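You operate a simulated robot arm through the tools that you are given. There is no shell and no other tool. Be economical: measure what you need, move in short steps, check, and stop when the job is done.

Carry out the task below with a simulated robot arm. There is one attempt and no reset: what you move stays moved.

## Task
Put things in order on the top of the work table. At the end: the green feed block from the top of the work table stands where the cream ball of wool stood; the cream ball of wool from the top of the work table stands where the orange cube stood; the orange cube is in the brown tray; the yellow polishing pad from the top of the work table is on the blue saucer; whatever was shut is shut again. Leave all else as you found it, and nothing knocked over.

Only the result counts: the job must be done as asked and must still hold three seconds after the hand-in. Knocking over, shifting, dropping, spilling or breaking anything else fails it.

## Robot
A 6-joint arm with a two-finger parallel gripper, fixed in place. Base frame: the origin is at the foot of the arm, x ahead of it, y to its left, z up; the work surface is at about z = 760. Readings come in mm, rad, newtons and seconds.
With the tool pointing down near the work surface it reaches from about 240 to 640 mm from the base axis. Its first joint turns from -1.152 to 1.152 rad. Payload 2.7 kg.
The TCP is the grasp point between the finger pads, 23 mm short of the fingertips. In the tool frame z runs along the fingers and y along their closing line. Largest opening 94 mm; finger width 38, thickness 10; the body of the gripper, 54 by 96 mm, starts 39 mm behind the TCP.
Orientation is that of the tool frame in the base frame, as a unit quaternion [w, x, y, z]. With the fingers straight down and closing along the base's y, the tool's x points along the base's -x, its y along +y and its z along -z.

## Interface
- The arm moves only by the tool apply_moves. Its argument "plan" is a list that holds one entry, the list of rows, each a list of 7 numbers: the shift along the tool's x, y, z in mm, then the turn, a rotation vector about the tool's x, y, z in degrees, then the opening in per cent of the stroke, from 0 (shut) to 100 (fully open). In form: [[[dx, dy, dz, rx, ry, rz, hand], ...]]. A call has 1 to 10 rows; each row is the pose to reach, as a shift and turn from the pose commanded when the call began, along the tool's axes at that moment. Rows are played at 5 a second. More than 50 mm and 0.15 rad between two rows, or a gripper value outside its range, and nothing of the call is played. A pose out of reach is approached as far as the arm can. The call stops where the force on the tool passes 40 N (or 10 N more than at its start, if that is more) or the arm is blocked; 0.2 s more then pass. Each finger travels about 45 mm/s and halts on what it meets, pressing with about 43 N; the grip force reading is that of the motor and also rises with nothing between the fingers. The clock runs only during rows and for 0.2 s after the last one: add rows that repeat a pose to give the fingers time. It gives the time, the measured TCP pose, the force on the tool (base axes), the opening and the grip force at its end, in the units of the frame above (readings bear some noise).
- Cameras (640 x 400 px; columns grow to the right, rows downward): "scene" is fixed at [64.8, -430.7, 1391]; the picture's right is [0.83, -0.55, 0.00], its down [-0.39, -0.58, -0.71] and it looks along [0.39, 0.60, -0.70] (base axes); focal length 360 px, centre (320, 200). "wrist" rides on the gripper at [-39, 0, -44] in the tool frame; the picture's right is [0.00, -1.00, 0.00], its down [0.97, 0.00, -0.24] and it looks along [0.24, 0.00, 0.97] (tool axes); focal length 218 px, centre (320, 200).
- get_image(camera): a new picture of that camera. The clock stands still meanwhile.
- measure_at(camera, pixels): there is no depth. For up to 12 entries [column, row, z] of the newest picture of that camera ("zoom" is the newest enlarged one), the place [x, y] in the base frame at which the ray of that pixel passes the height z, good to about 2 mm. The clock stands still meanwhile.
- close_up(camera, box): a new picture of the part [left, top, right, bottom] of that camera's present view, enlarged. The clock stands still meanwhile.
- sign_off(): hands the job in; it is judged then, once.

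Keep the steps short. Do not move on a guess: measure, check each grasp and each placing, and mend mistakes. In all there are 80 turns and 54 pictures (those below and enlarged ones count). Leave the gripper open and the arm clear of the work at the hand-in unless told otherwise, and finish with a single line.

The tools are called after ">>>" by a JSON object that holds its "method" and its "body". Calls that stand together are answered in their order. apply_moves: Moves the arm, as the interface text tells. Its arguments: {"type":"object","properties":{"plan":{"type":"array","items":{"type":"array","items":{"type":"array","items":{"type":"number"}}}}},"required":["plan"]} The other tools are called the same way: get_image (camera) takes a picture; measure_at (camera, pixels) gives the place at which the rays of pixels pass given heights; close_up (camera, box) takes an enlarged picture of a part of a camera's view; sign_off () hands the job in.

At the start:

```text
clock: 0.0
eef_pos: [407.2, 138.9, 1024.1]
tcp_rot: [0.001, -0.001, 1.0, 0.0]
wrist_force: [-0.7, -0.2, -0.3]
width: 93.8
finger_force: 0.1
```

scene: 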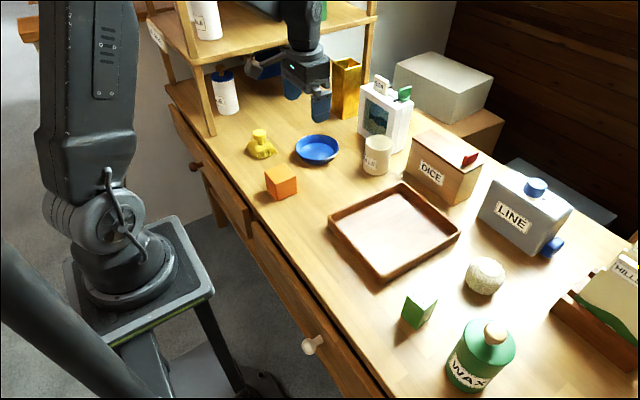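
wrist: 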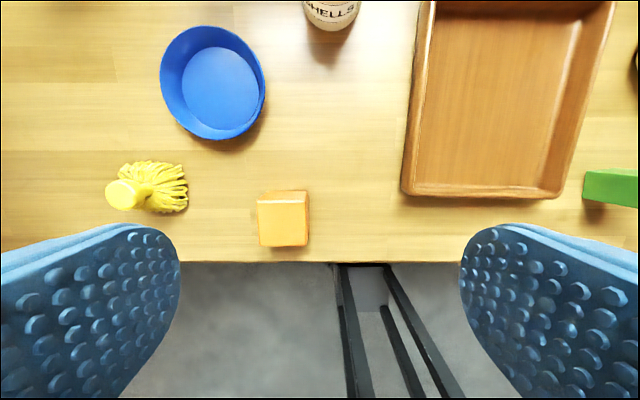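

I see the orange cube near (281,182), a yellow thing with a knob near (261,145), the blue saucer at (317,150), the wool ball at (485,276) and the green block at (419,309). I'll enlarge the views to check them.

>>> {"method": "close_up", "body": {"camera": "scene", "box": [200, 100, 400, 225]}}

>>> {"method": "close_up", "body": {"camera": "scene", "box": [380, 220, 580, 345]}}

```text
3.20 times, centred on (300, 162) of scene
```

zoom: 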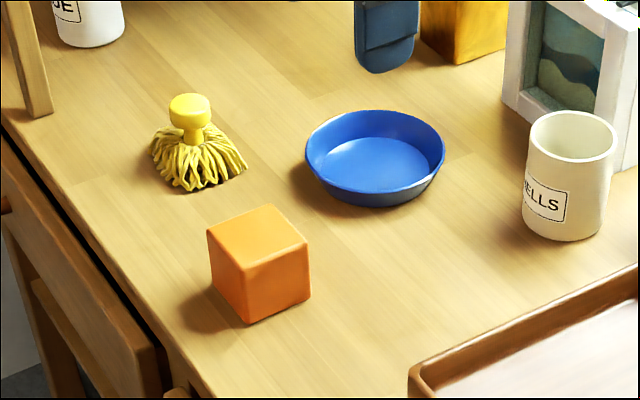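

```text
3.20 times, centred on (480, 282) of scene
```

zoom: 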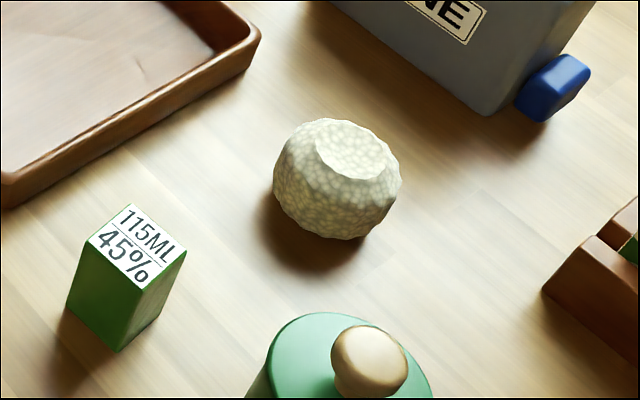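

The objects are identified. Next I measure the cube corners, the saucer, the knob, the wool and the block from the scene and wrist pictures.

>>> {"method": "measure_at", "body": {"camera": "scene", "pixels": [[277.2, 200.9, 760], [296.9, 192.8, 760], [266.9, 189.7, 760], [276.6, 183.75, 800], [264.7, 171.2, 800], [283.75, 163.4, 800], [295.9, 175.6, 800], [259.4, 133, 800], [295.5, 150, 785], [339, 150, 785], [317, 136, 785], [317, 160, 785]]}}

>>> {"method": "measure_at", "body": {"camera": "zoom", "pixels": [[117, 351, 760], [67, 308, 760], [160, 312, 760], [120, 290, 810], [88, 240, 810], [130, 204, 810], [186, 252, 810], [338, 178, 790], [273, 178, 790], [402, 178, 790], [338, 118, 800], [338, 240, 770]]}}

>>> {"method": "measure_at", "body": {"camera": "wrist", "pixels": [[258, 202, 800], [306, 202, 800], [258, 246, 800], [306, 246, 800], [125, 194, 800], [152, 185, 765], [160, 80, 790], [265, 80, 790], [210, 27, 790], [210, 138, 790], [405, 192, 780], [565, 195, 780]]}}

```text
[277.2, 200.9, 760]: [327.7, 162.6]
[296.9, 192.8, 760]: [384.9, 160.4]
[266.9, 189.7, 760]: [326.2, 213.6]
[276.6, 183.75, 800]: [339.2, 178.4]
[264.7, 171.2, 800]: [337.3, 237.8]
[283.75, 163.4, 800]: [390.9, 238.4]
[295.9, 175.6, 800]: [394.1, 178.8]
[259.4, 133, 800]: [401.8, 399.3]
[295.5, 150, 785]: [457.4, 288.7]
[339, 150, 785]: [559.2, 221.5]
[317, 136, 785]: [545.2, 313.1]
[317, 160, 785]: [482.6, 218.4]
```

```text
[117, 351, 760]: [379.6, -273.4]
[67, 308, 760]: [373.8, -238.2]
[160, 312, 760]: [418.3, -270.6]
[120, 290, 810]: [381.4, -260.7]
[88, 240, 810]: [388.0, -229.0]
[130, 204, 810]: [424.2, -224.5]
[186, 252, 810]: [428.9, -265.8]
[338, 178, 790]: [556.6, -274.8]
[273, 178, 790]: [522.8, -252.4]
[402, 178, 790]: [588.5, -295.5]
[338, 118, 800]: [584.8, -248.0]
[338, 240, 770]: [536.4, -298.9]
```

```text
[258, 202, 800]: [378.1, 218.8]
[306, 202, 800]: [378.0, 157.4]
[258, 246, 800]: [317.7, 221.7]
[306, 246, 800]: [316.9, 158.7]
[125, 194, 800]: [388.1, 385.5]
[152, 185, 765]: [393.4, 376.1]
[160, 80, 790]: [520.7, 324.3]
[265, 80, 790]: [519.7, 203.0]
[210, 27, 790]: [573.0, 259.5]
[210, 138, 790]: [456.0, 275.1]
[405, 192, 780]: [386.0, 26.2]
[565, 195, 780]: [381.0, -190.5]
```

The cube is about 55 mm a side, centred near (356,188), and the wool is about 80 mm across near (556,-275). I'll go above the cube to about z 920, fingers open.

>>> {"method": "apply_moves", "body": {"plan": [[[15, 15, 30, 0, 0, 0, 100], [30, 30, 60, 0, 0, 0, 100], [45, 45, 90, 0, 0, 0, 100], [51, 49, 104, 0, 0, 0, 100], [51, 49, 104, 0, 0, 0, 100]]]}}

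>>> {"method": "get_image", "body": {"camera": "wrist"}}

```text
clock: 1.2
eef_pos: [356.1, 187.8, 918.9]
tcp_rot: [0.001, 0.0, 1.0, 0.0]
wrist_force: [-1.3, -0.1, -0.3]
width: 94.0
finger_force: 0.0
```

```text
49 pictures are left
```

wrist: 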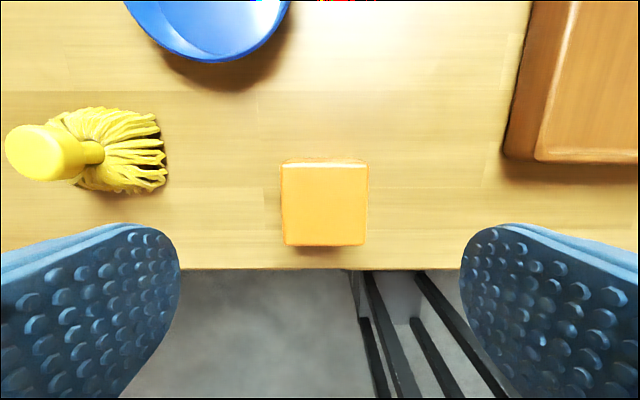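

The cube's top face spans columns 281–367 and rows 166–245. I measure its top corners and visible base edge, plus the pad.

>>> {"method": "measure_at", "body": {"camera": "wrist", "pixels": [[281, 166, 812], [367, 166, 812], [282, 245, 812], [365, 245, 812], [20, 152, 810], [117, 150, 770], [167, 152, 765], [120, 107, 765], [110, 192, 765], [60, 150, 780], [506, 155, 780], [540, 160, 780]]}}

```text
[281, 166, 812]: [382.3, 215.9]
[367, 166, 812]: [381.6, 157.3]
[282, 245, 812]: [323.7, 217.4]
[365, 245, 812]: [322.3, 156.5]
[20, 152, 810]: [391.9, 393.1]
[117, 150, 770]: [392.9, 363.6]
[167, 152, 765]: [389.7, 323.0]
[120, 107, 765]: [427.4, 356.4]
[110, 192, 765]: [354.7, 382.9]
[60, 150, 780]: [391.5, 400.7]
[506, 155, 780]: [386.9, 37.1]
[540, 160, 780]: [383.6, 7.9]
```

Cube centre is about (354.5,187) with its top near z 817. I descend to TCP z 792 and close slowly.

>>> {"method": "apply_moves", "body": {"plan": [[[1.5, -0.8, 40, 0, 0, 0, 100], [1.5, -0.8, 80, 0, 0, 0, 100], [1.5, -0.8, 110, 0, 0, 0, 100], [1.5, -0.8, 127, 0, 0, 0, 100], [1.5, -0.8, 127, 0, 0, 0, 80], [1.5, -0.8, 127, 0, 0, 0, 55], [1.5, -0.8, 127, 0, 0, 0, 40], [1.5, -0.8, 127, 0, 0, 0, 40], [1.5, -0.8, 127, 0, 0, 0, 40]]]}}

```text
clock: 3.2
eef_pos: [355.5, 186.3, 790.7]
tcp_rot: [0.001, 0.0, 1.0, -0.001]
wrist_force: [0.6, 0.1, -0.1]
width: 59.5
finger_force: 42.9
```

Gripped at 59.5 mm. I lift straight up 110 mm and measure the tray corners in the scene.

>>> {"method": "apply_moves", "body": {"plan": [[[0, 0, -30, 0, 0, 0, 40], [0, 0, -70, 0, 0, 0, 40], [0, 0, -110, 0, 0, 0, 40], [0, 0, -110, 0, 0, 0, 40]]]}}

>>> {"method": "get_image", "body": {"camera": "scene"}}

>>> {"method": "measure_at", "body": {"camera": "scene", "pixels": [[329, 220, 790], [405, 183, 790], [460, 232, 790], [379, 276, 790], [380, 283, 760], [345, 221, 765], [402, 193, 765], [443, 236, 765], [384, 269, 765]]}}

```text
clock: 4.2
eef_pos: [354.0, 185.7, 900.4]
tcp_rot: [0.0, 0.001, 1.0, 0.0]
wrist_force: [0.1, 0.0, -0.7]
width: 59.7
finger_force: 43.6
```

```text
48 pictures are left
```

scene: 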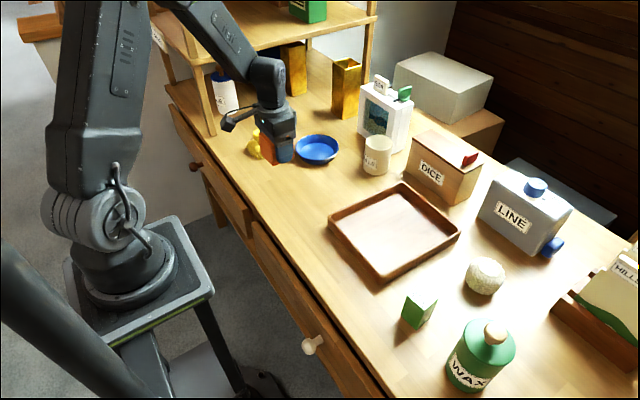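

```text
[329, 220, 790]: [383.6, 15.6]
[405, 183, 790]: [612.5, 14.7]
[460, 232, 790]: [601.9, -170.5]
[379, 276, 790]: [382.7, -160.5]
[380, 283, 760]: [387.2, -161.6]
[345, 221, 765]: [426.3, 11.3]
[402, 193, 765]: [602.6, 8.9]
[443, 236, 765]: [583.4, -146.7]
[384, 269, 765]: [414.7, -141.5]
```

The tray spans about x 385–605, y -165–18. I carry the cube level to above its middle, (490,-72).

>>> {"method": "apply_moves", "body": {"plan": [[[-20, -37, 0, 0, 0, 0, 40], [-40, -74, 0, 0, 0, 0, 40], [-60, -111, 0, 0, 0, 0, 40], [-80, -148, 0, 0, 0, 0, 40], [-100, -185, 0, 0, 0, 0, 40], [-120, -222, 0, 0, 0, 0, 40], [-136, -258, 0, 0, 0, 0, 40], [-136, -258, 0, 0, 0, 0, 40]]]}}

>>> {"method": "get_image", "body": {"camera": "wrist"}}

```text
clock: 6.0
eef_pos: [489.9, -71.1, 904.8]
tcp_rot: [0.0, 0.0, 1.0, 0.0]
wrist_force: [-0.6, 0.3, -1.4]
width: 59.4
finger_force: 43.2
```

```text
47 pictures are left
```

wrist: 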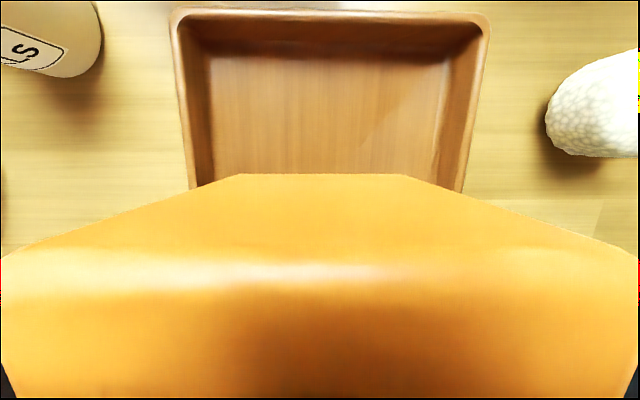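

The tray is squarely below. I lower toward the floor, with the last few mm slow.

>>> {"method": "apply_moves", "body": {"plan": [[[0, 0, 35, 0, 0, 0, 40], [0, 0, 70, 0, 0, 0, 40], [0, 0, 95, 0, 0, 0, 40], [0, 0, 101, 0, 0, 0, 40], [0, 0, 103, 0, 0, 0, 40], [0, 0, 103, 0, 0, 0, 40]]]}}

```text
clock: 7.4
eef_pos: [491.9, -71.8, 799.1]
tcp_rot: [0.001, 0.0, 1.0, 0.001]
wrist_force: [0.8, -0.3, -2.2]
width: 59.5
finger_force: 42.9
```

>>> {"method": "apply_moves", "body": {"plan": [[[0, 0, 1, 0, 0, 0, 40], [0, 0, 2, 0, 0, 0, 40], [0, 0, 3, 0, 0, 0, 40], [0, 0, 3, 0, 0, 0, 40]]]}}

```text
clock: 8.4
eef_pos: [490.8, -71.4, 796.9]
tcp_rot: [0.002, 0.001, 1.0, 0.0]
wrist_force: [-6.5, 0.8, 14.9]
width: 59.8
finger_force: 43.1
```

The force has risen to 15 N upward, so the cube is on the tray floor. I release, rise, and take a picture.

>>> {"method": "apply_moves", "body": {"plan": [[[0, 0, 0, 0, 0, 0, 60], [0, 0, 0, 0, 0, 0, 85], [0, 0, 0, 0, 0, 0, 100], [0, 0, 0, 0, 0, 0, 100], [0, 0, -40, 0, 0, 0, 100], [0, 0, -85, 0, 0, 0, 100], [0, 0, -130, 0, 0, 0, 100], [0, 0, -130, 0, 0, 0, 100]]]}}

>>> {"method": "get_image", "body": {"camera": "wrist"}}

```text
clock: 10.2
eef_pos: [490.7, -69.0, 925.6]
tcp_rot: [0.001, 0.0, 1.0, 0.001]
wrist_force: [-0.4, -0.1, 0.4]
width: 93.9
finger_force: 0.1
```

```text
46 pictures are left
```

wrist: 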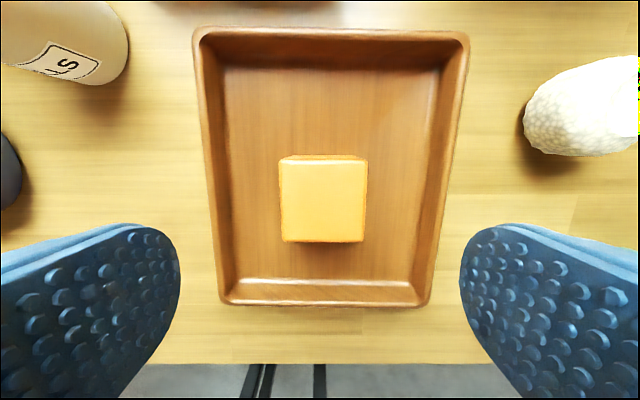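

The cube stands well inside the tray. Next I move above the wool to look down at it, staying high.

>>> {"method": "apply_moves", "body": {"plan": [[[-10, -40, -15, 0, 0, 0, 100], [-20, -80, -20, 0, 0, 0, 100], [-30, -120, -20, 0, 0, 0, 100], [-40, -160, -20, 0, 0, 0, 100], [-50, -196, -20, 0, 0, 0, 100], [-50, -196, -20, 0, 0, 0, 100]]]}}

>>> {"method": "get_image", "body": {"camera": "wrist"}}

>>> {"method": "get_image", "body": {"camera": "scene"}}

```text
clock: 11.6
eef_pos: [541.2, -267.5, 947.2]
tcp_rot: [0.001, 0.0, 1.0, 0.0]
wrist_force: [0.1, -0.4, 0.3]
width: 93.9
finger_force: 0.0
```

```text
45 pictures are left
```

wrist: 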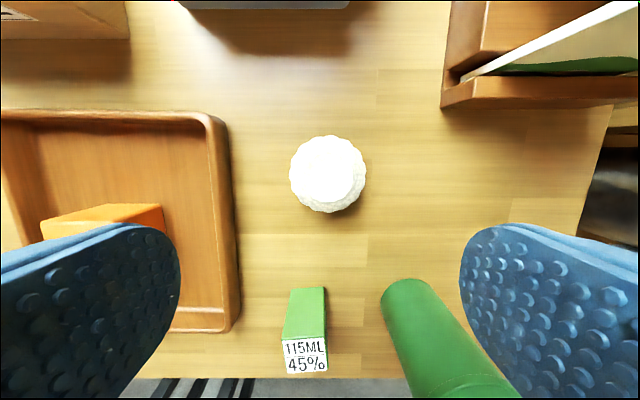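

```text
44 pictures are left
```

scene: 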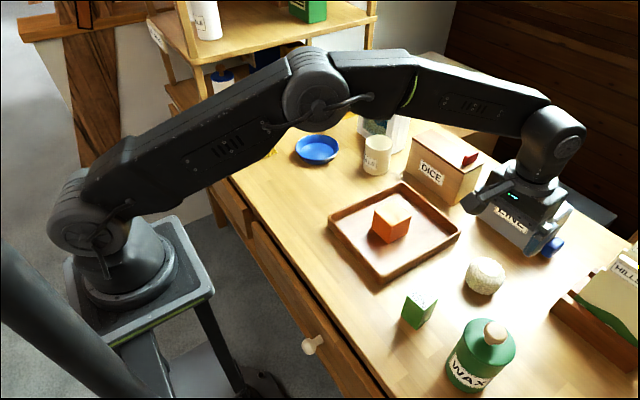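

The wool is a rounded piece centred at (328,174). I measure it, the block and the WAX bottle.

>>> {"method": "measure_at", "body": {"camera": "wrist", "pixels": [[290, 174, 785], [366, 174, 785], [328, 135, 785], [328, 213, 785], [282, 341, 815], [326, 341, 815], [287, 372, 815], [328, 371, 815], [292, 288, 762], [324, 288, 762], [382, 300, 762], [428, 285, 762]]}}

>>> {"method": "close_up", "body": {"camera": "scene", "box": [380, 220, 580, 345]}}

>>> {"method": "measure_at", "body": {"camera": "zoom", "pixels": [[320, 238, 765], [345, 242, 765], [338, 155, 805], [390, 165, 805], [315, 145, 805], [345, 120, 805]]}}

```text
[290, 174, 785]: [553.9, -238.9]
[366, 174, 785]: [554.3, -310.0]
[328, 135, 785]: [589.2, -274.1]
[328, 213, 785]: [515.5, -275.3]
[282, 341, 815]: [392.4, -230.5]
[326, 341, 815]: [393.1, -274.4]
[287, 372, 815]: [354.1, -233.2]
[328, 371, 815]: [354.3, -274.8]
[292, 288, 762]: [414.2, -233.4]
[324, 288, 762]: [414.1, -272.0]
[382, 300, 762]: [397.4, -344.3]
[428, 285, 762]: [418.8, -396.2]
```

```text
3.20 times, centred on (480, 282) of scene
```

zoom: 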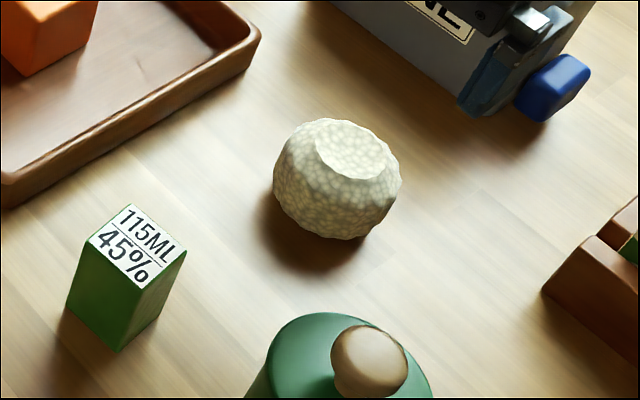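

```text
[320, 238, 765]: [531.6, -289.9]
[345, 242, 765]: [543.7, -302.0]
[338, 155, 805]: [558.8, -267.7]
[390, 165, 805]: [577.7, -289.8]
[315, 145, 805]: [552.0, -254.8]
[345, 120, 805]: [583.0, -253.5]
```

The wool centre is about (554,-274.5), about 70 mm across. Before descending I check the LINE box and its blue spout, since the camera side faces them.

>>> {"method": "measure_at", "body": {"camera": "zoom", "pixels": [[487, 115, 760], [540, 120, 775], [590, 70, 790], [333, 5, 760], [360, 20, 760]]}}

>>> {"method": "measure_at", "body": {"camera": "scene", "pixels": [[502, 176, 860], [572, 210, 860], [545, 252, 762], [482, 218, 762], [555, 285, 775], [570, 312, 800], [448, 372, 762], [487, 390, 762]]}}

>>> {"method": "measure_at", "body": {"camera": "wrist", "pixels": [[180, 8, 850], [350, 5, 850], [442, 100, 790], [380, 300, 762], [405, 280, 762]]}}

```text
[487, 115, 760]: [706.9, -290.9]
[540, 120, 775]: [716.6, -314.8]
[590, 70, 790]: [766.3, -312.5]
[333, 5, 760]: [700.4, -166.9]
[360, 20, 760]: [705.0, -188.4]
```

```text
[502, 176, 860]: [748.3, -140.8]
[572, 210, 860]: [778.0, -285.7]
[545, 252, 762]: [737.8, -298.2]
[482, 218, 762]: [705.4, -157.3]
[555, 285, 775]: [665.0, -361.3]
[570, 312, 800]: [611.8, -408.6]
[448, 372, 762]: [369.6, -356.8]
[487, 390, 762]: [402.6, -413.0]
```

```text
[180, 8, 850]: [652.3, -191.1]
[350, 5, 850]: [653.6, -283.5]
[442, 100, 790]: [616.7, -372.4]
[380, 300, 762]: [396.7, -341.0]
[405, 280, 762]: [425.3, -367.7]
```

All is clear: the LINE box starts at x≈700. I descend over the wool to z 798 and close.

>>> {"method": "apply_moves", "body": {"plan": [[[-12.8, -7, 40, 0, 0, 0, 100], [-12.8, -7, 80, 0, 0, 0, 100], [-12.8, -7, 115, 0, 0, 0, 100], [-12.8, -7, 138, 0, 0, 0, 100], [-12.8, -7, 149, 0, 0, 0, 100], [-12.8, -7, 149, 0, 0, 0, 100]]]}}

>>> {"method": "get_image", "body": {"camera": "wrist"}}

>>> {"method": "close_up", "body": {"camera": "scene", "box": [400, 190, 560, 310]}}

```text
clock: 13.0
eef_pos: [555.2, -275.1, 795.9]
tcp_rot: [0.002, 0.001, 1.0, -0.001]
wrist_force: [-0.8, -0.4, -1.0]
width: 94.2
finger_force: 0.0
```

```text
42 pictures are left
```

wrist: 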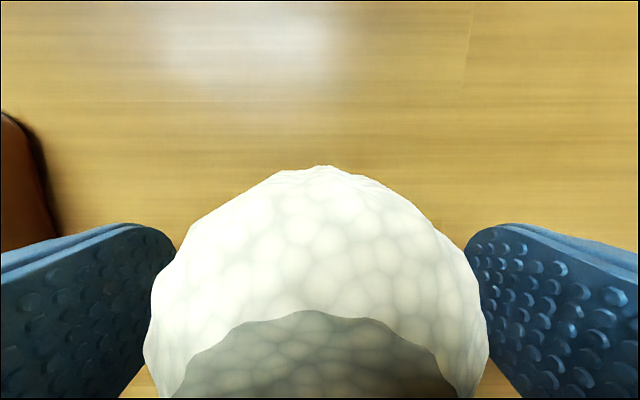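

```text
3.33 times, centred on (480, 250) of scene
```

zoom: 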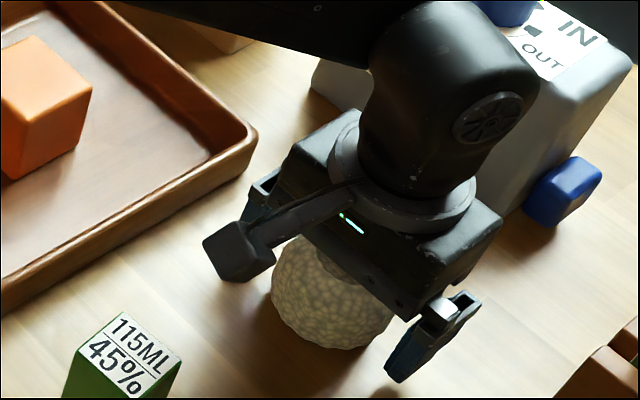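

The fingers straddle the wool evenly and nothing touches. Closing.

>>> {"method": "apply_moves", "body": {"plan": [[[0, 0, 0, 0, 0, 0, 85], [0, 0, 0, 0, 0, 0, 70], [0, 0, 0, 0, 0, 0, 60], [0, 0, 0, 0, 0, 0, 55], [0, 0, 0, 0, 0, 0, 55], [0, 0, 0, 0, 0, 0, 55]]]}}

```text
clock: 14.4
eef_pos: [555.4, -276.0, 796.4]
tcp_rot: [0.001, 0.0, 1.0, 0.001]
wrist_force: [-0.8, -0.2, -0.2]
width: 64.1
finger_force: 42.6
```

Gripped at 64 mm. I lift 40 mm and check that it's held.

>>> {"method": "apply_moves", "body": {"plan": [[[0, 0, -10, 0, 0, 0, 55], [0, 0, -25, 0, 0, 0, 55], [0, 0, -40, 0, 0, 0, 55], [0, 0, -40, 0, 0, 0, 55]]]}}

>>> {"method": "get_image", "body": {"camera": "scene"}}

```text
clock: 15.4
eef_pos: [554.2, -274.1, 836.9]
tcp_rot: [0.001, 0.0, 1.0, 0.001]
wrist_force: [0.1, -1.1, -1.1]
width: 64.3
finger_force: 43.1
```

```text
40 pictures are left
```

scene: 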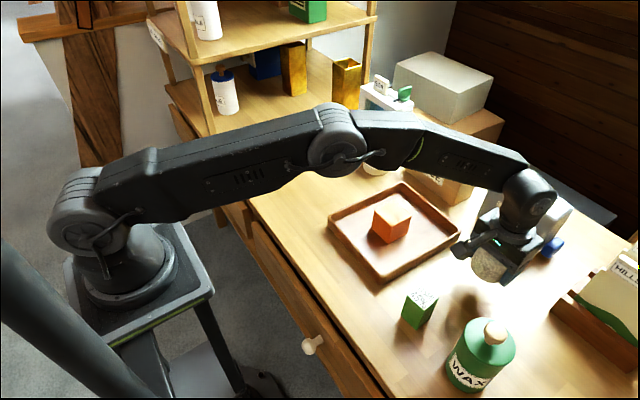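

Held firmly. I raise to about z 915 and carry it toward the cube's old spot in two calls.

>>> {"method": "apply_moves", "body": {"plan": [[[0, 0, -40, 0, 0, 0, 55], [0, 0, -78, 0, 0, 0, 55], [18, 42, -78, 0, 0, 0, 55], [36, 84, -78, 0, 0, 0, 55], [54, 126, -78, 0, 0, 0, 55], [72, 168, -78, 0, 0, 0, 55], [90, 210, -78, 0, 0, 0, 55], [108, 252, -78, 0, 0, 0, 55], [108, 252, -78, 0, 0, 0, 55]]]}}

```text
clock: 17.4
eef_pos: [444.6, -23.6, 916.1]
tcp_rot: [0.001, 0.001, 1.0, 0.0]
wrist_force: [0.5, 0.7, -1.0]
width: 64.4
finger_force: 43.0
```

Still held. I finish the carry to (355,187) and lower to about z 812.

>>> {"method": "apply_moves", "body": {"plan": [[[18, 42, 0, 0, 0, 0, 55], [36, 84, 0, 0, 0, 0, 55], [54, 126, 0, 0, 0, 0, 55], [72, 168, 0, 0, 0, 0, 55], [90, 210, 0, 0, 0, 0, 55], [90, 210, 0, 0, 0, 0, 55], [90, 210, 45, 0, 0, 0, 55], [90, 210, 80, 0, 0, 0, 55], [90, 210, 104, 0, 0, 0, 55], [90, 210, 104, 0, 0, 0, 55]]]}}

>>> {"method": "close_up", "body": {"camera": "scene", "box": [200, 100, 400, 225]}}

```text
clock: 19.6
eef_pos: [357.1, 188.0, 810.5]
tcp_rot: [0.0, 0.0, 1.0, 0.001]
wrist_force: [1.0, 0.1, -0.4]
width: 64.2
finger_force: 43.1
```

```text
3.20 times, centred on (300, 162) of scene
```

zoom: 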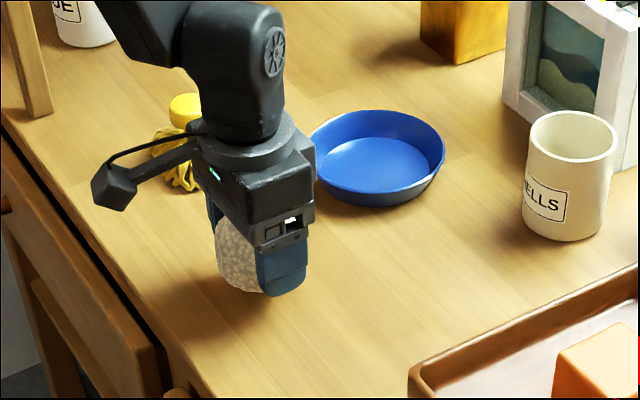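

Just above the table. I lower the last 14 mm in small steps.

>>> {"method": "apply_moves", "body": {"plan": [[[1, 0, 6, 0, 0, 0, 55], [1, 0, 10, 0, 0, 0, 55], [1, 0, 12, 0, 0, 0, 55], [1, 0, 13, 0, 0, 0, 55], [1, 0, 14, 0, 0, 0, 55], [1, 0, 14, 0, 0, 0, 55]]]}}

```text
clock: 21.0
eef_pos: [355.2, 188.6, 796.2]
tcp_rot: [0.0, 0.0, 1.0, 0.0]
wrist_force: [0.9, 0.3, -1.2]
width: 64.3
finger_force: 42.7
```

>>> {"method": "apply_moves", "body": {"plan": [[[0, 0, 1, 0, 0, 0, 55], [0, 0, 2, 0, 0, 0, 55], [0, 0, 2, 0, 0, 0, 55]]]}}

```text
clock: 21.8
eef_pos: [355.3, 188.7, 795.8]
tcp_rot: [0.002, -0.001, 1.0, 0.001]
wrist_force: [-4.6, -2.7, 29.2]
width: 64.3
finger_force: 42.7
```

Contact at 29 N. I ease back 1 mm, open gently, rise, and look.

>>> {"method": "apply_moves", "body": {"plan": [[[0, 0, -1.2, 0, 0, 0, 55], [0, 0, -1.2, 0, 0, 0, 75], [0, 0, -1.2, 0, 0, 0, 90], [0, 0, -1.2, 0, 0, 0, 100], [0, 0, -1.2, 0, 0, 0, 100], [0, 0, -40, 0, 0, 0, 100], [0, 0, -80, 0, 0, 0, 100], [0, 0, -124, 0, 0, 0, 100], [0, 0, -124, 0, 0, 0, 100]]]}}

>>> {"method": "get_image", "body": {"camera": "wrist"}}

>>> {"method": "measure_at", "body": {"camera": "wrist", "pixels": [[320, 200, 785]]}}

```text
clock: 23.8
eef_pos: [353.7, 187.6, 918.3]
tcp_rot: [0.002, 0.0, 1.0, 0.001]
wrist_force: [-0.1, -0.1, -0.3]
width: 94.3
finger_force: 0.2
```

```text
38 pictures are left
```

wrist: 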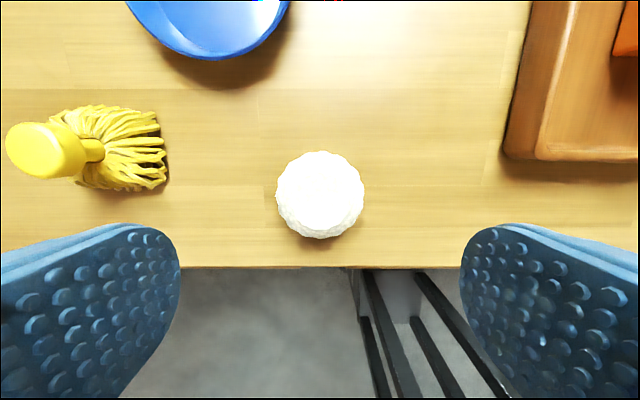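

```text
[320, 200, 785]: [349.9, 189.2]
```

The wool stands at about (354,188), upright on the cube's old spot. Next I go to the green block, first stopping above it for a look.

>>> {"method": "apply_moves", "body": {"plan": [[[-4, -20, -15, 0, 0, 0, 100], [-10, -64, -25, 0, 0, 0, 100], [-16, -112, -25, 0, 0, 0, 100], [-22, -160, -25, 0, 0, 0, 100], [-28, -208, -25, 0, 0, 0, 100], [-34, -256, -25, 0, 0, 0, 100], [-38, -304, -25, 0, 0, 0, 100], [-42, -352, -25, 0, 0, 0, 100], [-42, -400, -25, 0, 0, 0, 100], [-42, -441, -25, 0, 0, 0, 100]]]}}

>>> {"method": "get_image", "body": {"camera": "wrist"}}

```text
clock: 26.0
eef_pos: [393.9, -254.6, 942.5]
tcp_rot: [0.001, 0.0, 1.0, 0.0]
wrist_force: [-0.1, 0.1, 0.1]
width: 93.9
finger_force: 0.0
```

```text
37 pictures are left
```

wrist: 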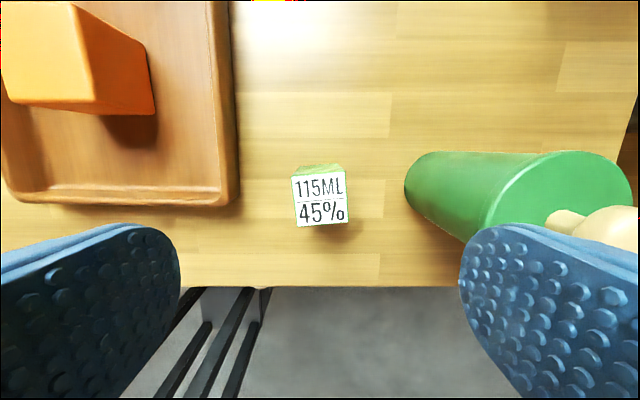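

The label's corners are (291,178), (345,171), (348,221), (297,226), so the block is turned by a few degrees. I measure it and the bottle.

>>> {"method": "measure_at", "body": {"camera": "wrist", "pixels": [[291, 178, 832], [345, 171, 832], [348, 221, 832], [297, 226, 832], [299, 168, 762], [338, 164, 762], [405, 185, 762], [500, 225, 850], [632, 190, 850]]}}

>>> {"method": "close_up", "body": {"camera": "wrist", "box": [240, 140, 400, 240]}}

```text
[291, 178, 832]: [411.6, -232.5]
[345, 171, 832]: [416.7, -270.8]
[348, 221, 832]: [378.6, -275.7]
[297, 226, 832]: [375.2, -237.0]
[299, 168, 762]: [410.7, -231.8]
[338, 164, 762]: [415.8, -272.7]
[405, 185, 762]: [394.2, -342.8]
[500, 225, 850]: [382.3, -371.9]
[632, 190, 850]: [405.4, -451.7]
```

```text
4.00 times, centred on (320, 190) of wrist
```

zoom: 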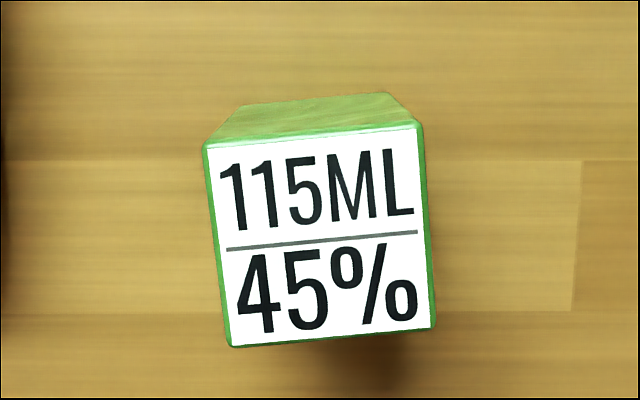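

Block centre is (395.5,-254), turned +7°, top near z 832. I turn the tool -7° about its z and descend to z 806.

>>> {"method": "apply_moves", "body": {"plan": [[[-1.6, 0.6, 30, 0, 0, -3.5, 100], [-1.6, 0.6, 70, 0, 0, -7, 100], [-1.6, 0.6, 110, 0, 0, -7, 100], [-1.6, 0.6, 136, 0, 0, -7, 100], [-1.6, 0.6, 136, 0, 0, -7, 80], [-1.6, 0.6, 136, 0, 0, -7, 60], [-1.6, 0.6, 136, 0, 0, -7, 40], [-1.6, 0.6, 136, 0, 0, -7, 25], [-1.6, 0.6, 136, 0, 0, -7, 25], [-1.6, 0.6, 136, 0, 0, -7, 25]]]}}

>>> {"method": "get_image", "body": {"camera": "scene"}}

```text
clock: 28.2
eef_pos: [396.7, -252.3, 806.7]
tcp_rot: [0.002, -0.061, 0.998, -0.001]
wrist_force: [0.2, 0.4, 1.1]
width: 39.8
finger_force: 42.9
```

```text
35 pictures are left
```

scene: 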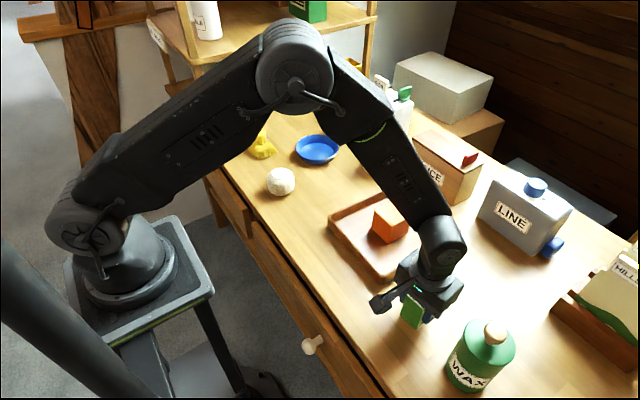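

Gripped at 39.8 mm. I lift 60 mm, then carry it toward (554,-274.5).

>>> {"method": "apply_moves", "body": {"plan": [[[0, 0, -25, 0, 0, 0, 25], [0, 0, -60, 0, 0, 0, 25], [-38, -10, -60, 0, 0, 0, 25], [-77, -20, -60, 0, 0, 0, 25], [-116, -30, -60, 0, 0, 0, 25], [-154.2, -40.6, -60, 0, 0, 0, 25], [-154.2, -40.6, -60, 0, 0, 0, 25], [-154.2, -40.6, -60, 0, 0, 0, 25]]]}}

>>> {"method": "get_image", "body": {"camera": "scene"}}

```text
clock: 30.0
eef_pos: [556.3, -273.3, 868.0]
tcp_rot: [0.0, -0.062, 0.998, 0.0]
wrist_force: [0.8, -0.6, -0.8]
width: 39.7
finger_force: 43.0
```

```text
34 pictures are left
```

scene: 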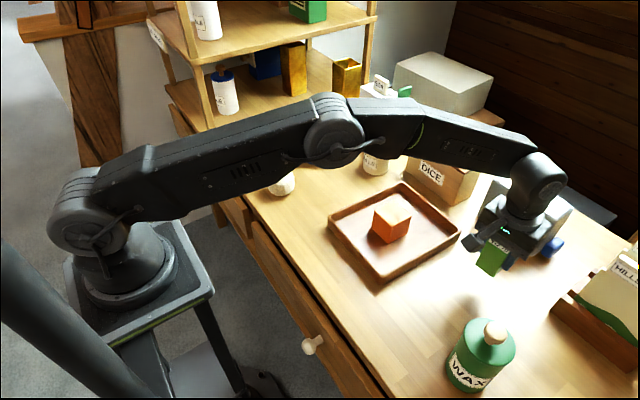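

Held and near the target. I lower to just above the table.

>>> {"method": "apply_moves", "body": {"plan": [[[1.5, -1, 25, 0, 0, 0, 25], [1.5, -1, 48, 0, 0, 0, 25], [1.5, -1, 56, 0, 0, 0, 25], [1.5, -1, 58, 0, 0, 0, 25], [1.5, -1, 59, 0, 0, 0, 25], [1.5, -1, 60, 0, 0, 0, 25], [1.5, -1, 60, 0, 0, 0, 25]]]}}

```text
clock: 31.6
eef_pos: [554.3, -275.0, 807.5]
tcp_rot: [0.001, -0.061, 0.998, 0.0]
wrist_force: [0.5, -1.3, -0.2]
width: 39.3
finger_force: 42.8
```

>>> {"method": "apply_moves", "body": {"plan": [[[0, 0, 0.7, 0, 0, 0, 25], [0, 0, 1.4, 0, 0, 0, 25], [0, 0, 1.4, 0, 0, 0, 25]]]}}

```text
clock: 32.4
eef_pos: [554.1, -275.5, 807.8]
tcp_rot: [0.001, -0.061, 0.998, 0.001]
wrist_force: [-0.5, 0.0, -1.0]
width: 39.5
finger_force: 42.9
```

>>> {"method": "apply_moves", "body": {"plan": [[[0, 0, 0.7, 0, 0, 0, 25], [0, 0, 1.4, 0, 0, 0, 25], [0, 0, 1.4, 0, 0, 0, 25]]]}}

```text
clock: 33.2
eef_pos: [555.6, -275.0, 807.4]
tcp_rot: [0.002, -0.061, 0.998, 0.0]
wrist_force: [-4.6, 4.2, 13.7]
width: 39.6
finger_force: 42.9
```

Contact at 14 N. I open, rise straight up, and look.

>>> {"method": "apply_moves", "body": {"plan": [[[0, 0, 0, 0, 0, 0, 40], [0, 0, 0, 0, 0, 0, 60], [0, 0, 0, 0, 0, 0, 80], [0, 0, 0, 0, 0, 0, 100], [0, 0, 0, 0, 0, 0, 100], [0, 0, -40, 0, 0, 0, 100], [0, 0, -80, 0, 0, 0, 100], [0, 0, -120, 0, 0, 0, 100], [0, 0, -120, 0, 0, 0, 100]]]}}

>>> {"method": "get_image", "body": {"camera": "wrist"}}

```text
clock: 35.2
eef_pos: [555.4, -276.3, 925.9]
tcp_rot: [0.001, -0.061, 0.998, 0.0]
wrist_force: [-0.5, -0.6, 0.3]
width: 94.0
finger_force: 0.2
```

```text
33 pictures are left
```

wrist: 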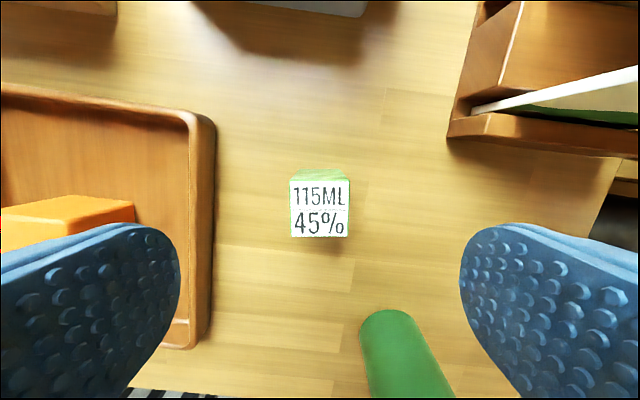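

The block stands well on the wool's old spot. Next is the yellow pad. I swing back, turn the tool straight, and go part of the way first.

>>> {"method": "apply_moves", "body": {"plan": [[[8.8, 45, -10, 0, 0, 1, 100], [17.6, 90, -20, 0, 0, 2, 100], [26.4, 135, -20, 0, 0, 3, 100], [35.2, 180, -20, 0, 0, 4, 100], [44, 225, -20, 0, 0, 5, 100], [52.8, 270, -20, 0, 0, 6, 100], [61.6, 315, -20, 0, 0, 7, 100], [70.5, 360, -20, 0, 0, 7, 100], [70.5, 360, -20, 0, 0, 7, 100]]]}}

>>> {"method": "get_image", "body": {"camera": "scene"}}

>>> {"method": "close_up", "body": {"camera": "scene", "box": [150, 0, 390, 150]}}

```text
clock: 37.2
eef_pos: [440.1, 72.5, 945.6]
tcp_rot: [0.001, 0.001, 1.0, 0.0]
wrist_force: [0.3, 0.0, 0.4]
width: 94.1
finger_force: 0.0
```

```text
32 pictures are left
```

scene: 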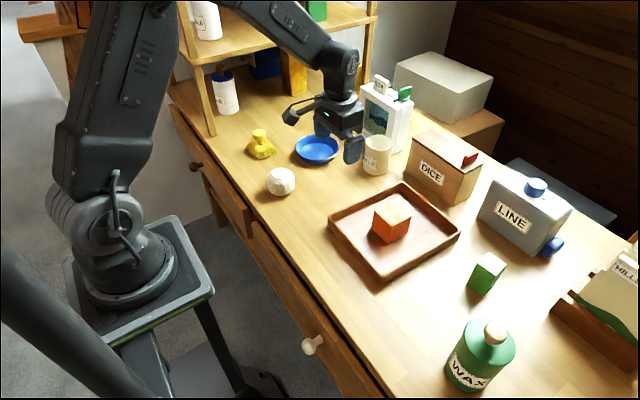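

```text
2.67 times, centred on (270, 75) of scene
```

zoom: 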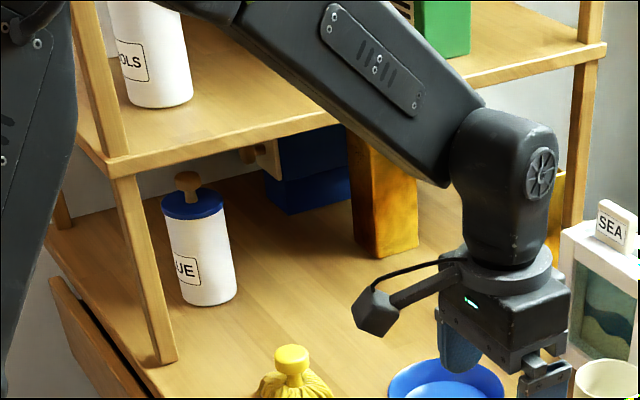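

The shelf's front post base is at zoom (167,362) and its lower board edge at (112,170). I measure these to know the clearance.

>>> {"method": "measure_at", "body": {"camera": "zoom", "pixels": [[167, 362, 760], [178, 358, 760], [112, 175, 950], [112, 175, 1000], [112, 175, 1050], [605, 55, 1000], [605, 55, 1050], [292, 348, 820], [275, 358, 820], [310, 358, 820]]}}

```text
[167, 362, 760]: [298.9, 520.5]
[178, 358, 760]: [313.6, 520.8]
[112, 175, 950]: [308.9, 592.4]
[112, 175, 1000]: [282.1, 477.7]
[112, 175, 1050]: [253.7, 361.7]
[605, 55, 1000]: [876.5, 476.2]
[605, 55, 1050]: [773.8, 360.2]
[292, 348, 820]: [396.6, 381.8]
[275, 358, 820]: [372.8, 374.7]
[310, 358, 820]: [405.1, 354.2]
```

The shelf front is at y≈520 and the pad at y≈366, so there's room. I move above the pad for a look.

>>> {"method": "apply_moves", "body": {"plan": [[[10, 48, 0, 0, 0, 0, 100], [20, 96, 0, 0, 0, 0, 100], [30, 144, 0, 0, 0, 0, 100], [40, 192, 5, 0, 0, 0, 100], [50, 240, 15, 0, 0, 0, 100], [50, 280, 15, 0, 0, 0, 100], [50, 280, 15, 0, 0, 0, 100]]]}}

>>> {"method": "get_image", "body": {"camera": "wrist"}}

>>> {"method": "get_image", "body": {"camera": "scene"}}

```text
clock: 38.8
eef_pos: [390.0, 353.6, 928.8]
tcp_rot: [0.001, 0.001, 1.0, -0.001]
wrist_force: [0.2, 0.7, 0.3]
width: 93.8
finger_force: 0.0
```

```text
30 pictures are left
```

wrist: 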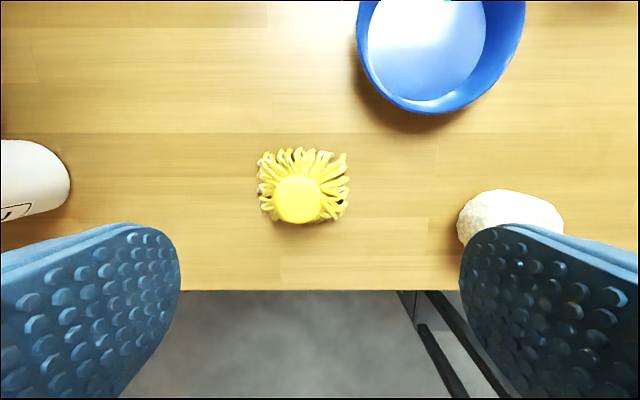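

```text
29 pictures are left
```

scene: 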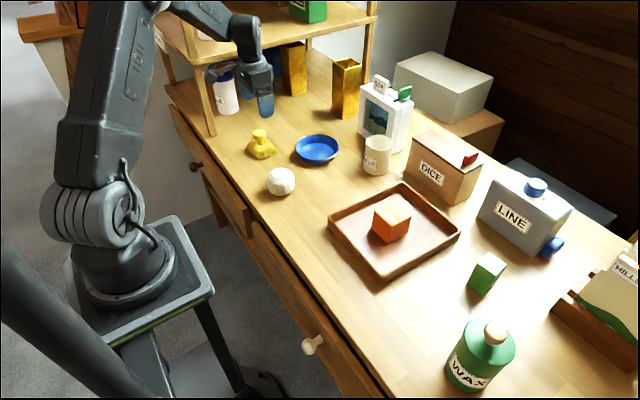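

The knob is centred at (298,200). I measure it, the fringe and the saucer rim.

>>> {"method": "measure_at", "body": {"camera": "wrist", "pixels": [[298, 200, 815], [275, 200, 815], [322, 200, 815], [257, 185, 765], [351, 185, 765], [305, 148, 765], [432, 112, 790], [357, 20, 790], [525, 20, 790], [432, 96, 765], [458, 230, 790]]}}

>>> {"method": "close_up", "body": {"camera": "scene", "box": [220, 110, 300, 170]}}

>>> {"method": "measure_at", "body": {"camera": "zoom", "pixels": [[320, 160, 815], [320, 160, 820], [320, 160, 825], [320, 160, 830]]}}

```text
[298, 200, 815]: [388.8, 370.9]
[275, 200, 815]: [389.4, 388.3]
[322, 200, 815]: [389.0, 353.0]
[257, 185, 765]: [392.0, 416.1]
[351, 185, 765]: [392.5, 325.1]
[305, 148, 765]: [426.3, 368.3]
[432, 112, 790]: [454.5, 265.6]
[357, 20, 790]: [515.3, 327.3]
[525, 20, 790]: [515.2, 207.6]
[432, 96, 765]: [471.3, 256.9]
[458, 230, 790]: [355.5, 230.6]
```

```text
6.67 times, centred on (260, 140) of scene
```

zoom: 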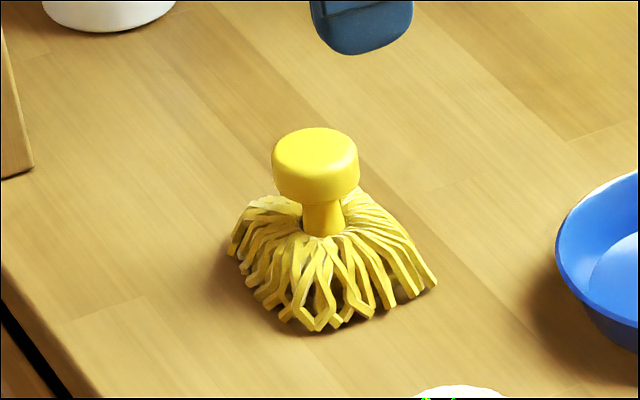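

```text
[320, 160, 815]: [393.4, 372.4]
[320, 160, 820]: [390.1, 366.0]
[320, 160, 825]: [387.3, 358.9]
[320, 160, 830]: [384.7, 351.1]
```

The knob is about 36 mm across, with its top near z 818 at (389.7,370.5). The saucer centre is about (515.5,265.3). I descend to z 814, which keeps the tips above the fringe, and close on the knob.

>>> {"method": "apply_moves", "body": {"plan": [[[0.3, 17, 30, 0, 0, 0, 100], [0.3, 17, 65, 0, 0, 0, 100], [0.3, 17, 95, 0, 0, 0, 80], [0.3, 17, 115, 0, 0, 0, 70], [0.3, 17, 115, 0, 0, 0, 55], [0.3, 17, 115, 0, 0, 0, 40], [0.3, 17, 115, 0, 0, 0, 25], [0.3, 17, 115, 0, 0, 0, 25], [0.3, 17, 115, 0, 0, 0, 25], [0.3, 17, 115, 0, 0, 0, 25]]]}}

>>> {"method": "close_up", "body": {"camera": "scene", "box": [200, 80, 320, 170]}}

```text
clock: 41.0
eef_pos: [392.4, 372.0, 812.5]
tcp_rot: [0.001, 0.0, 1.0, 0.0]
wrist_force: [0.7, 0.7, -0.9]
width: 34.8
finger_force: 43.4
```

```text
4.44 times, centred on (260, 125) of scene
```

zoom: 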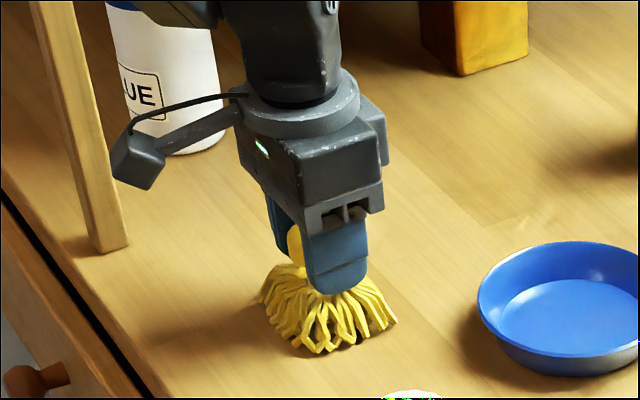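

The knob is gripped at 34.8 mm. I lift 80 mm and move over the saucer.

>>> {"method": "apply_moves", "body": {"plan": [[[0, 0, -20, 0, 0, 0, 25], [0, 0, -50, 0, 0, 0, 25], [0, 0, -80, 0, 0, 0, 25], [-31, -26, -80, 0, 0, 0, 25], [-62, -52, -80, 0, 0, 0, 25], [-94, -79, -80, 0, 0, 0, 25], [-125, -105.5, -80, 0, 0, 0, 25], [-125, -105.5, -80, 0, 0, 0, 25], [-125, -105.5, -80, 0, 0, 0, 25]]]}}

>>> {"method": "close_up", "body": {"camera": "scene", "box": [240, 70, 400, 190]}}

>>> {"method": "get_image", "body": {"camera": "wrist"}}

```text
clock: 43.0
eef_pos: [515.8, 264.4, 896.5]
tcp_rot: [0.001, 0.0, 1.0, 0.0]
wrist_force: [0.3, 0.5, -0.8]
width: 34.8
finger_force: 43.0
```

```text
3.33 times, centred on (320, 130) of scene
```

zoom: 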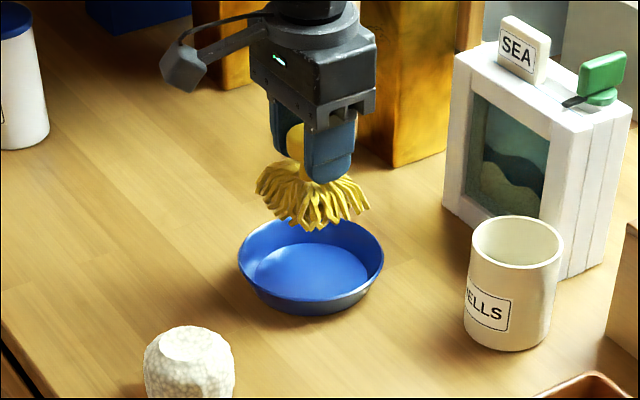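

```text
25 pictures are left
```

wrist: 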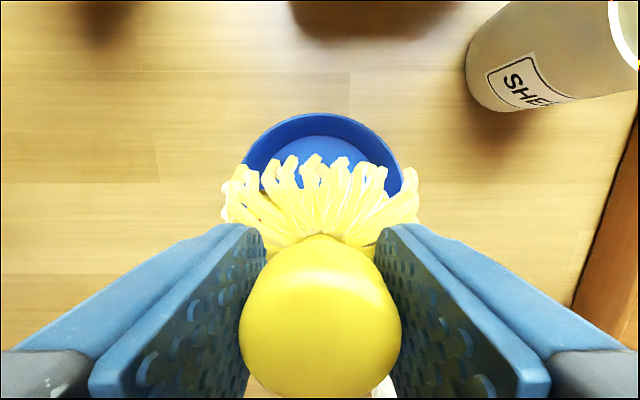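

The pad hangs over the saucer. I check the gold box and saucer positions before lowering.

>>> {"method": "measure_at", "body": {"camera": "zoom", "pixels": [[397, 167, 760], [360, 140, 760], [448, 145, 760], [442, 208, 760], [468, 330, 760], [474, 240, 840], [238, 262, 786], [384, 262, 786], [311, 305, 786], [255, 275, 763], [369, 275, 763]]}}

>>> {"method": "measure_at", "body": {"camera": "wrist", "pixels": [[320, 113, 786], [243, 165, 786], [402, 175, 786], [315, 136, 763], [466, 70, 840]]}}

```text
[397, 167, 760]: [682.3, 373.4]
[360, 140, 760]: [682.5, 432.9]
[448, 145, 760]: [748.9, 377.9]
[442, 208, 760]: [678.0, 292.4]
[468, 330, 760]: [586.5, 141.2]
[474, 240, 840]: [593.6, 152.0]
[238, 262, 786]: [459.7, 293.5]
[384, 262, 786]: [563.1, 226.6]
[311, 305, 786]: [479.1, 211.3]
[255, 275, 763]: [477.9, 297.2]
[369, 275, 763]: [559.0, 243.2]
```

```text
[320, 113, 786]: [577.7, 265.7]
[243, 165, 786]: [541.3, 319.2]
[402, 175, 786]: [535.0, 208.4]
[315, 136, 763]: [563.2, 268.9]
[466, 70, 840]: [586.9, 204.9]
```

Everything is clear and the pad is centred on the saucer. I lower to about 10 mm above its floor.

>>> {"method": "apply_moves", "body": {"plan": [[[0, -0.5, 25, 0, 0, 0, 25], [0, -0.5, 50, 0, 0, 0, 25], [0, -0.5, 66, 0, 0, 0, 25], [0, -0.5, 70, 0, 0, 0, 25], [0, -0.5, 72, 0, 0, 0, 25], [0, -0.5, 72, 0, 0, 0, 25]]]}}

>>> {"method": "close_up", "body": {"camera": "scene", "box": [260, 100, 380, 190]}}

```text
clock: 44.4
eef_pos: [515.9, 263.7, 823.8]
tcp_rot: [0.001, 0.0, 1.0, 0.001]
wrist_force: [-0.6, 0.4, -1.4]
width: 35.0
finger_force: 42.9
```

```text
4.44 times, centred on (320, 145) of scene
```

zoom: 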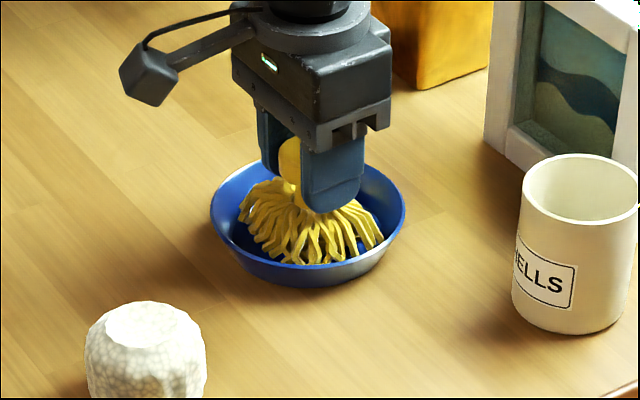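

It's inside the rim. I lower in small steps until there's contact.

>>> {"method": "apply_moves", "body": {"plan": [[[0, 0, 1, 0, 0, 0, 25], [0, 0, 2, 0, 0, 0, 25], [0, 0, 3, 0, 0, 0, 25], [0, 0, 3, 0, 0, 0, 25]]]}}

```text
clock: 45.4
eef_pos: [516.3, 265.1, 819.7]
tcp_rot: [0.002, 0.0, 1.0, 0.0]
wrist_force: [-0.1, -0.2, -1.4]
width: 35.1
finger_force: 43.4
```

>>> {"method": "apply_moves", "body": {"plan": [[[0, 0, 1, 0, 0, 0, 25], [0, 0, 2, 0, 0, 0, 25], [0, 0, 2, 0, 0, 0, 25]]]}}

```text
clock: 46.2
eef_pos: [515.1, 264.5, 819.0]
tcp_rot: [0.002, 0.0, 1.0, 0.001]
wrist_force: [-4.3, -1.2, 8.7]
width: 34.9
finger_force: 43.0
```

Contact at about 9 N. I open, rise straight up, and check.

>>> {"method": "apply_moves", "body": {"plan": [[[0, 0, 0, 0, 0, 0, 40], [0, 0, 0, 0, 0, 0, 60], [0, 0, 0, 0, 0, 0, 75], [0, 0, 0, 0, 0, 0, 75], [0, 0, -40, 0, 0, 0, 75], [0, 0, -80, 0, 0, 0, 75], [0, 0, -120, 0, 0, 0, 100], [10, -40, -140, 0, 0, 0, 100], [20, -80, -150, 0, 0, 0, 100], [30, -120, -150, 0, 0, 0, 100]]]}}

>>> {"method": "get_image", "body": {"camera": "scene"}}

>>> {"method": "get_image", "body": {"camera": "wrist"}}

```text
clock: 48.4
eef_pos: [484.0, 143.9, 967.5]
tcp_rot: [0.001, 0.0, 1.0, 0.001]
wrist_force: [-0.7, 0.3, -0.7]
width: 94.0
finger_force: 0.1
```

```text
23 pictures are left
```

scene: 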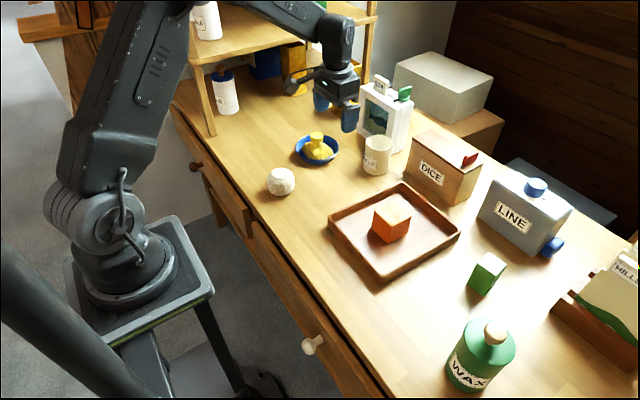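

```text
22 pictures are left
```

wrist: 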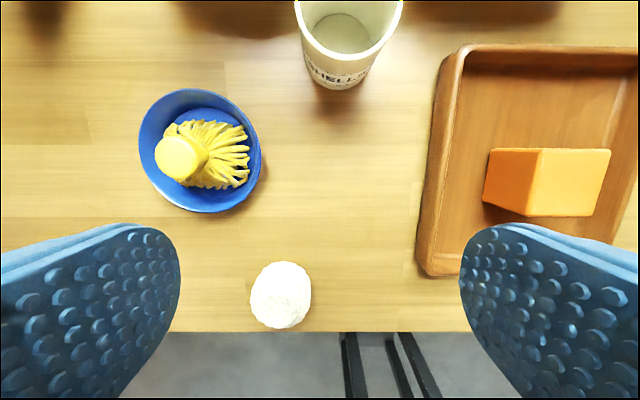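

All four are in place. As a last check I measure where the wool and saucer ended up.

>>> {"method": "measure_at", "body": {"camera": "wrist", "pixels": [[281, 295, 793], [138, 150, 786], [262, 150, 786], [200, 88, 786], [200, 213, 786]]}}

>>> {"method": "measure_at", "body": {"camera": "scene", "pixels": [[481, 295, 760], [281, 181, 793]]}}

```text
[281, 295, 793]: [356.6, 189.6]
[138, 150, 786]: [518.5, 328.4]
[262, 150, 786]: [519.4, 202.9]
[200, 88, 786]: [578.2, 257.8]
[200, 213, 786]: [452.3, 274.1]
```

```text
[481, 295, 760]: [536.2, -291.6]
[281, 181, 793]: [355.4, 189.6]
```

The wool is at about (356,189), the saucer has not moved, and the arm is clear with the gripper open. Handing in.

>>> {"method": "sign_off", "body": {}}

```text
The job is handed in.
```

The orange cube is in the brown tray, the wool is where the cube stood, the green block is where the wool stood, and the yellow pad is on the blue saucer; nothing was opened and nothing else was moved.
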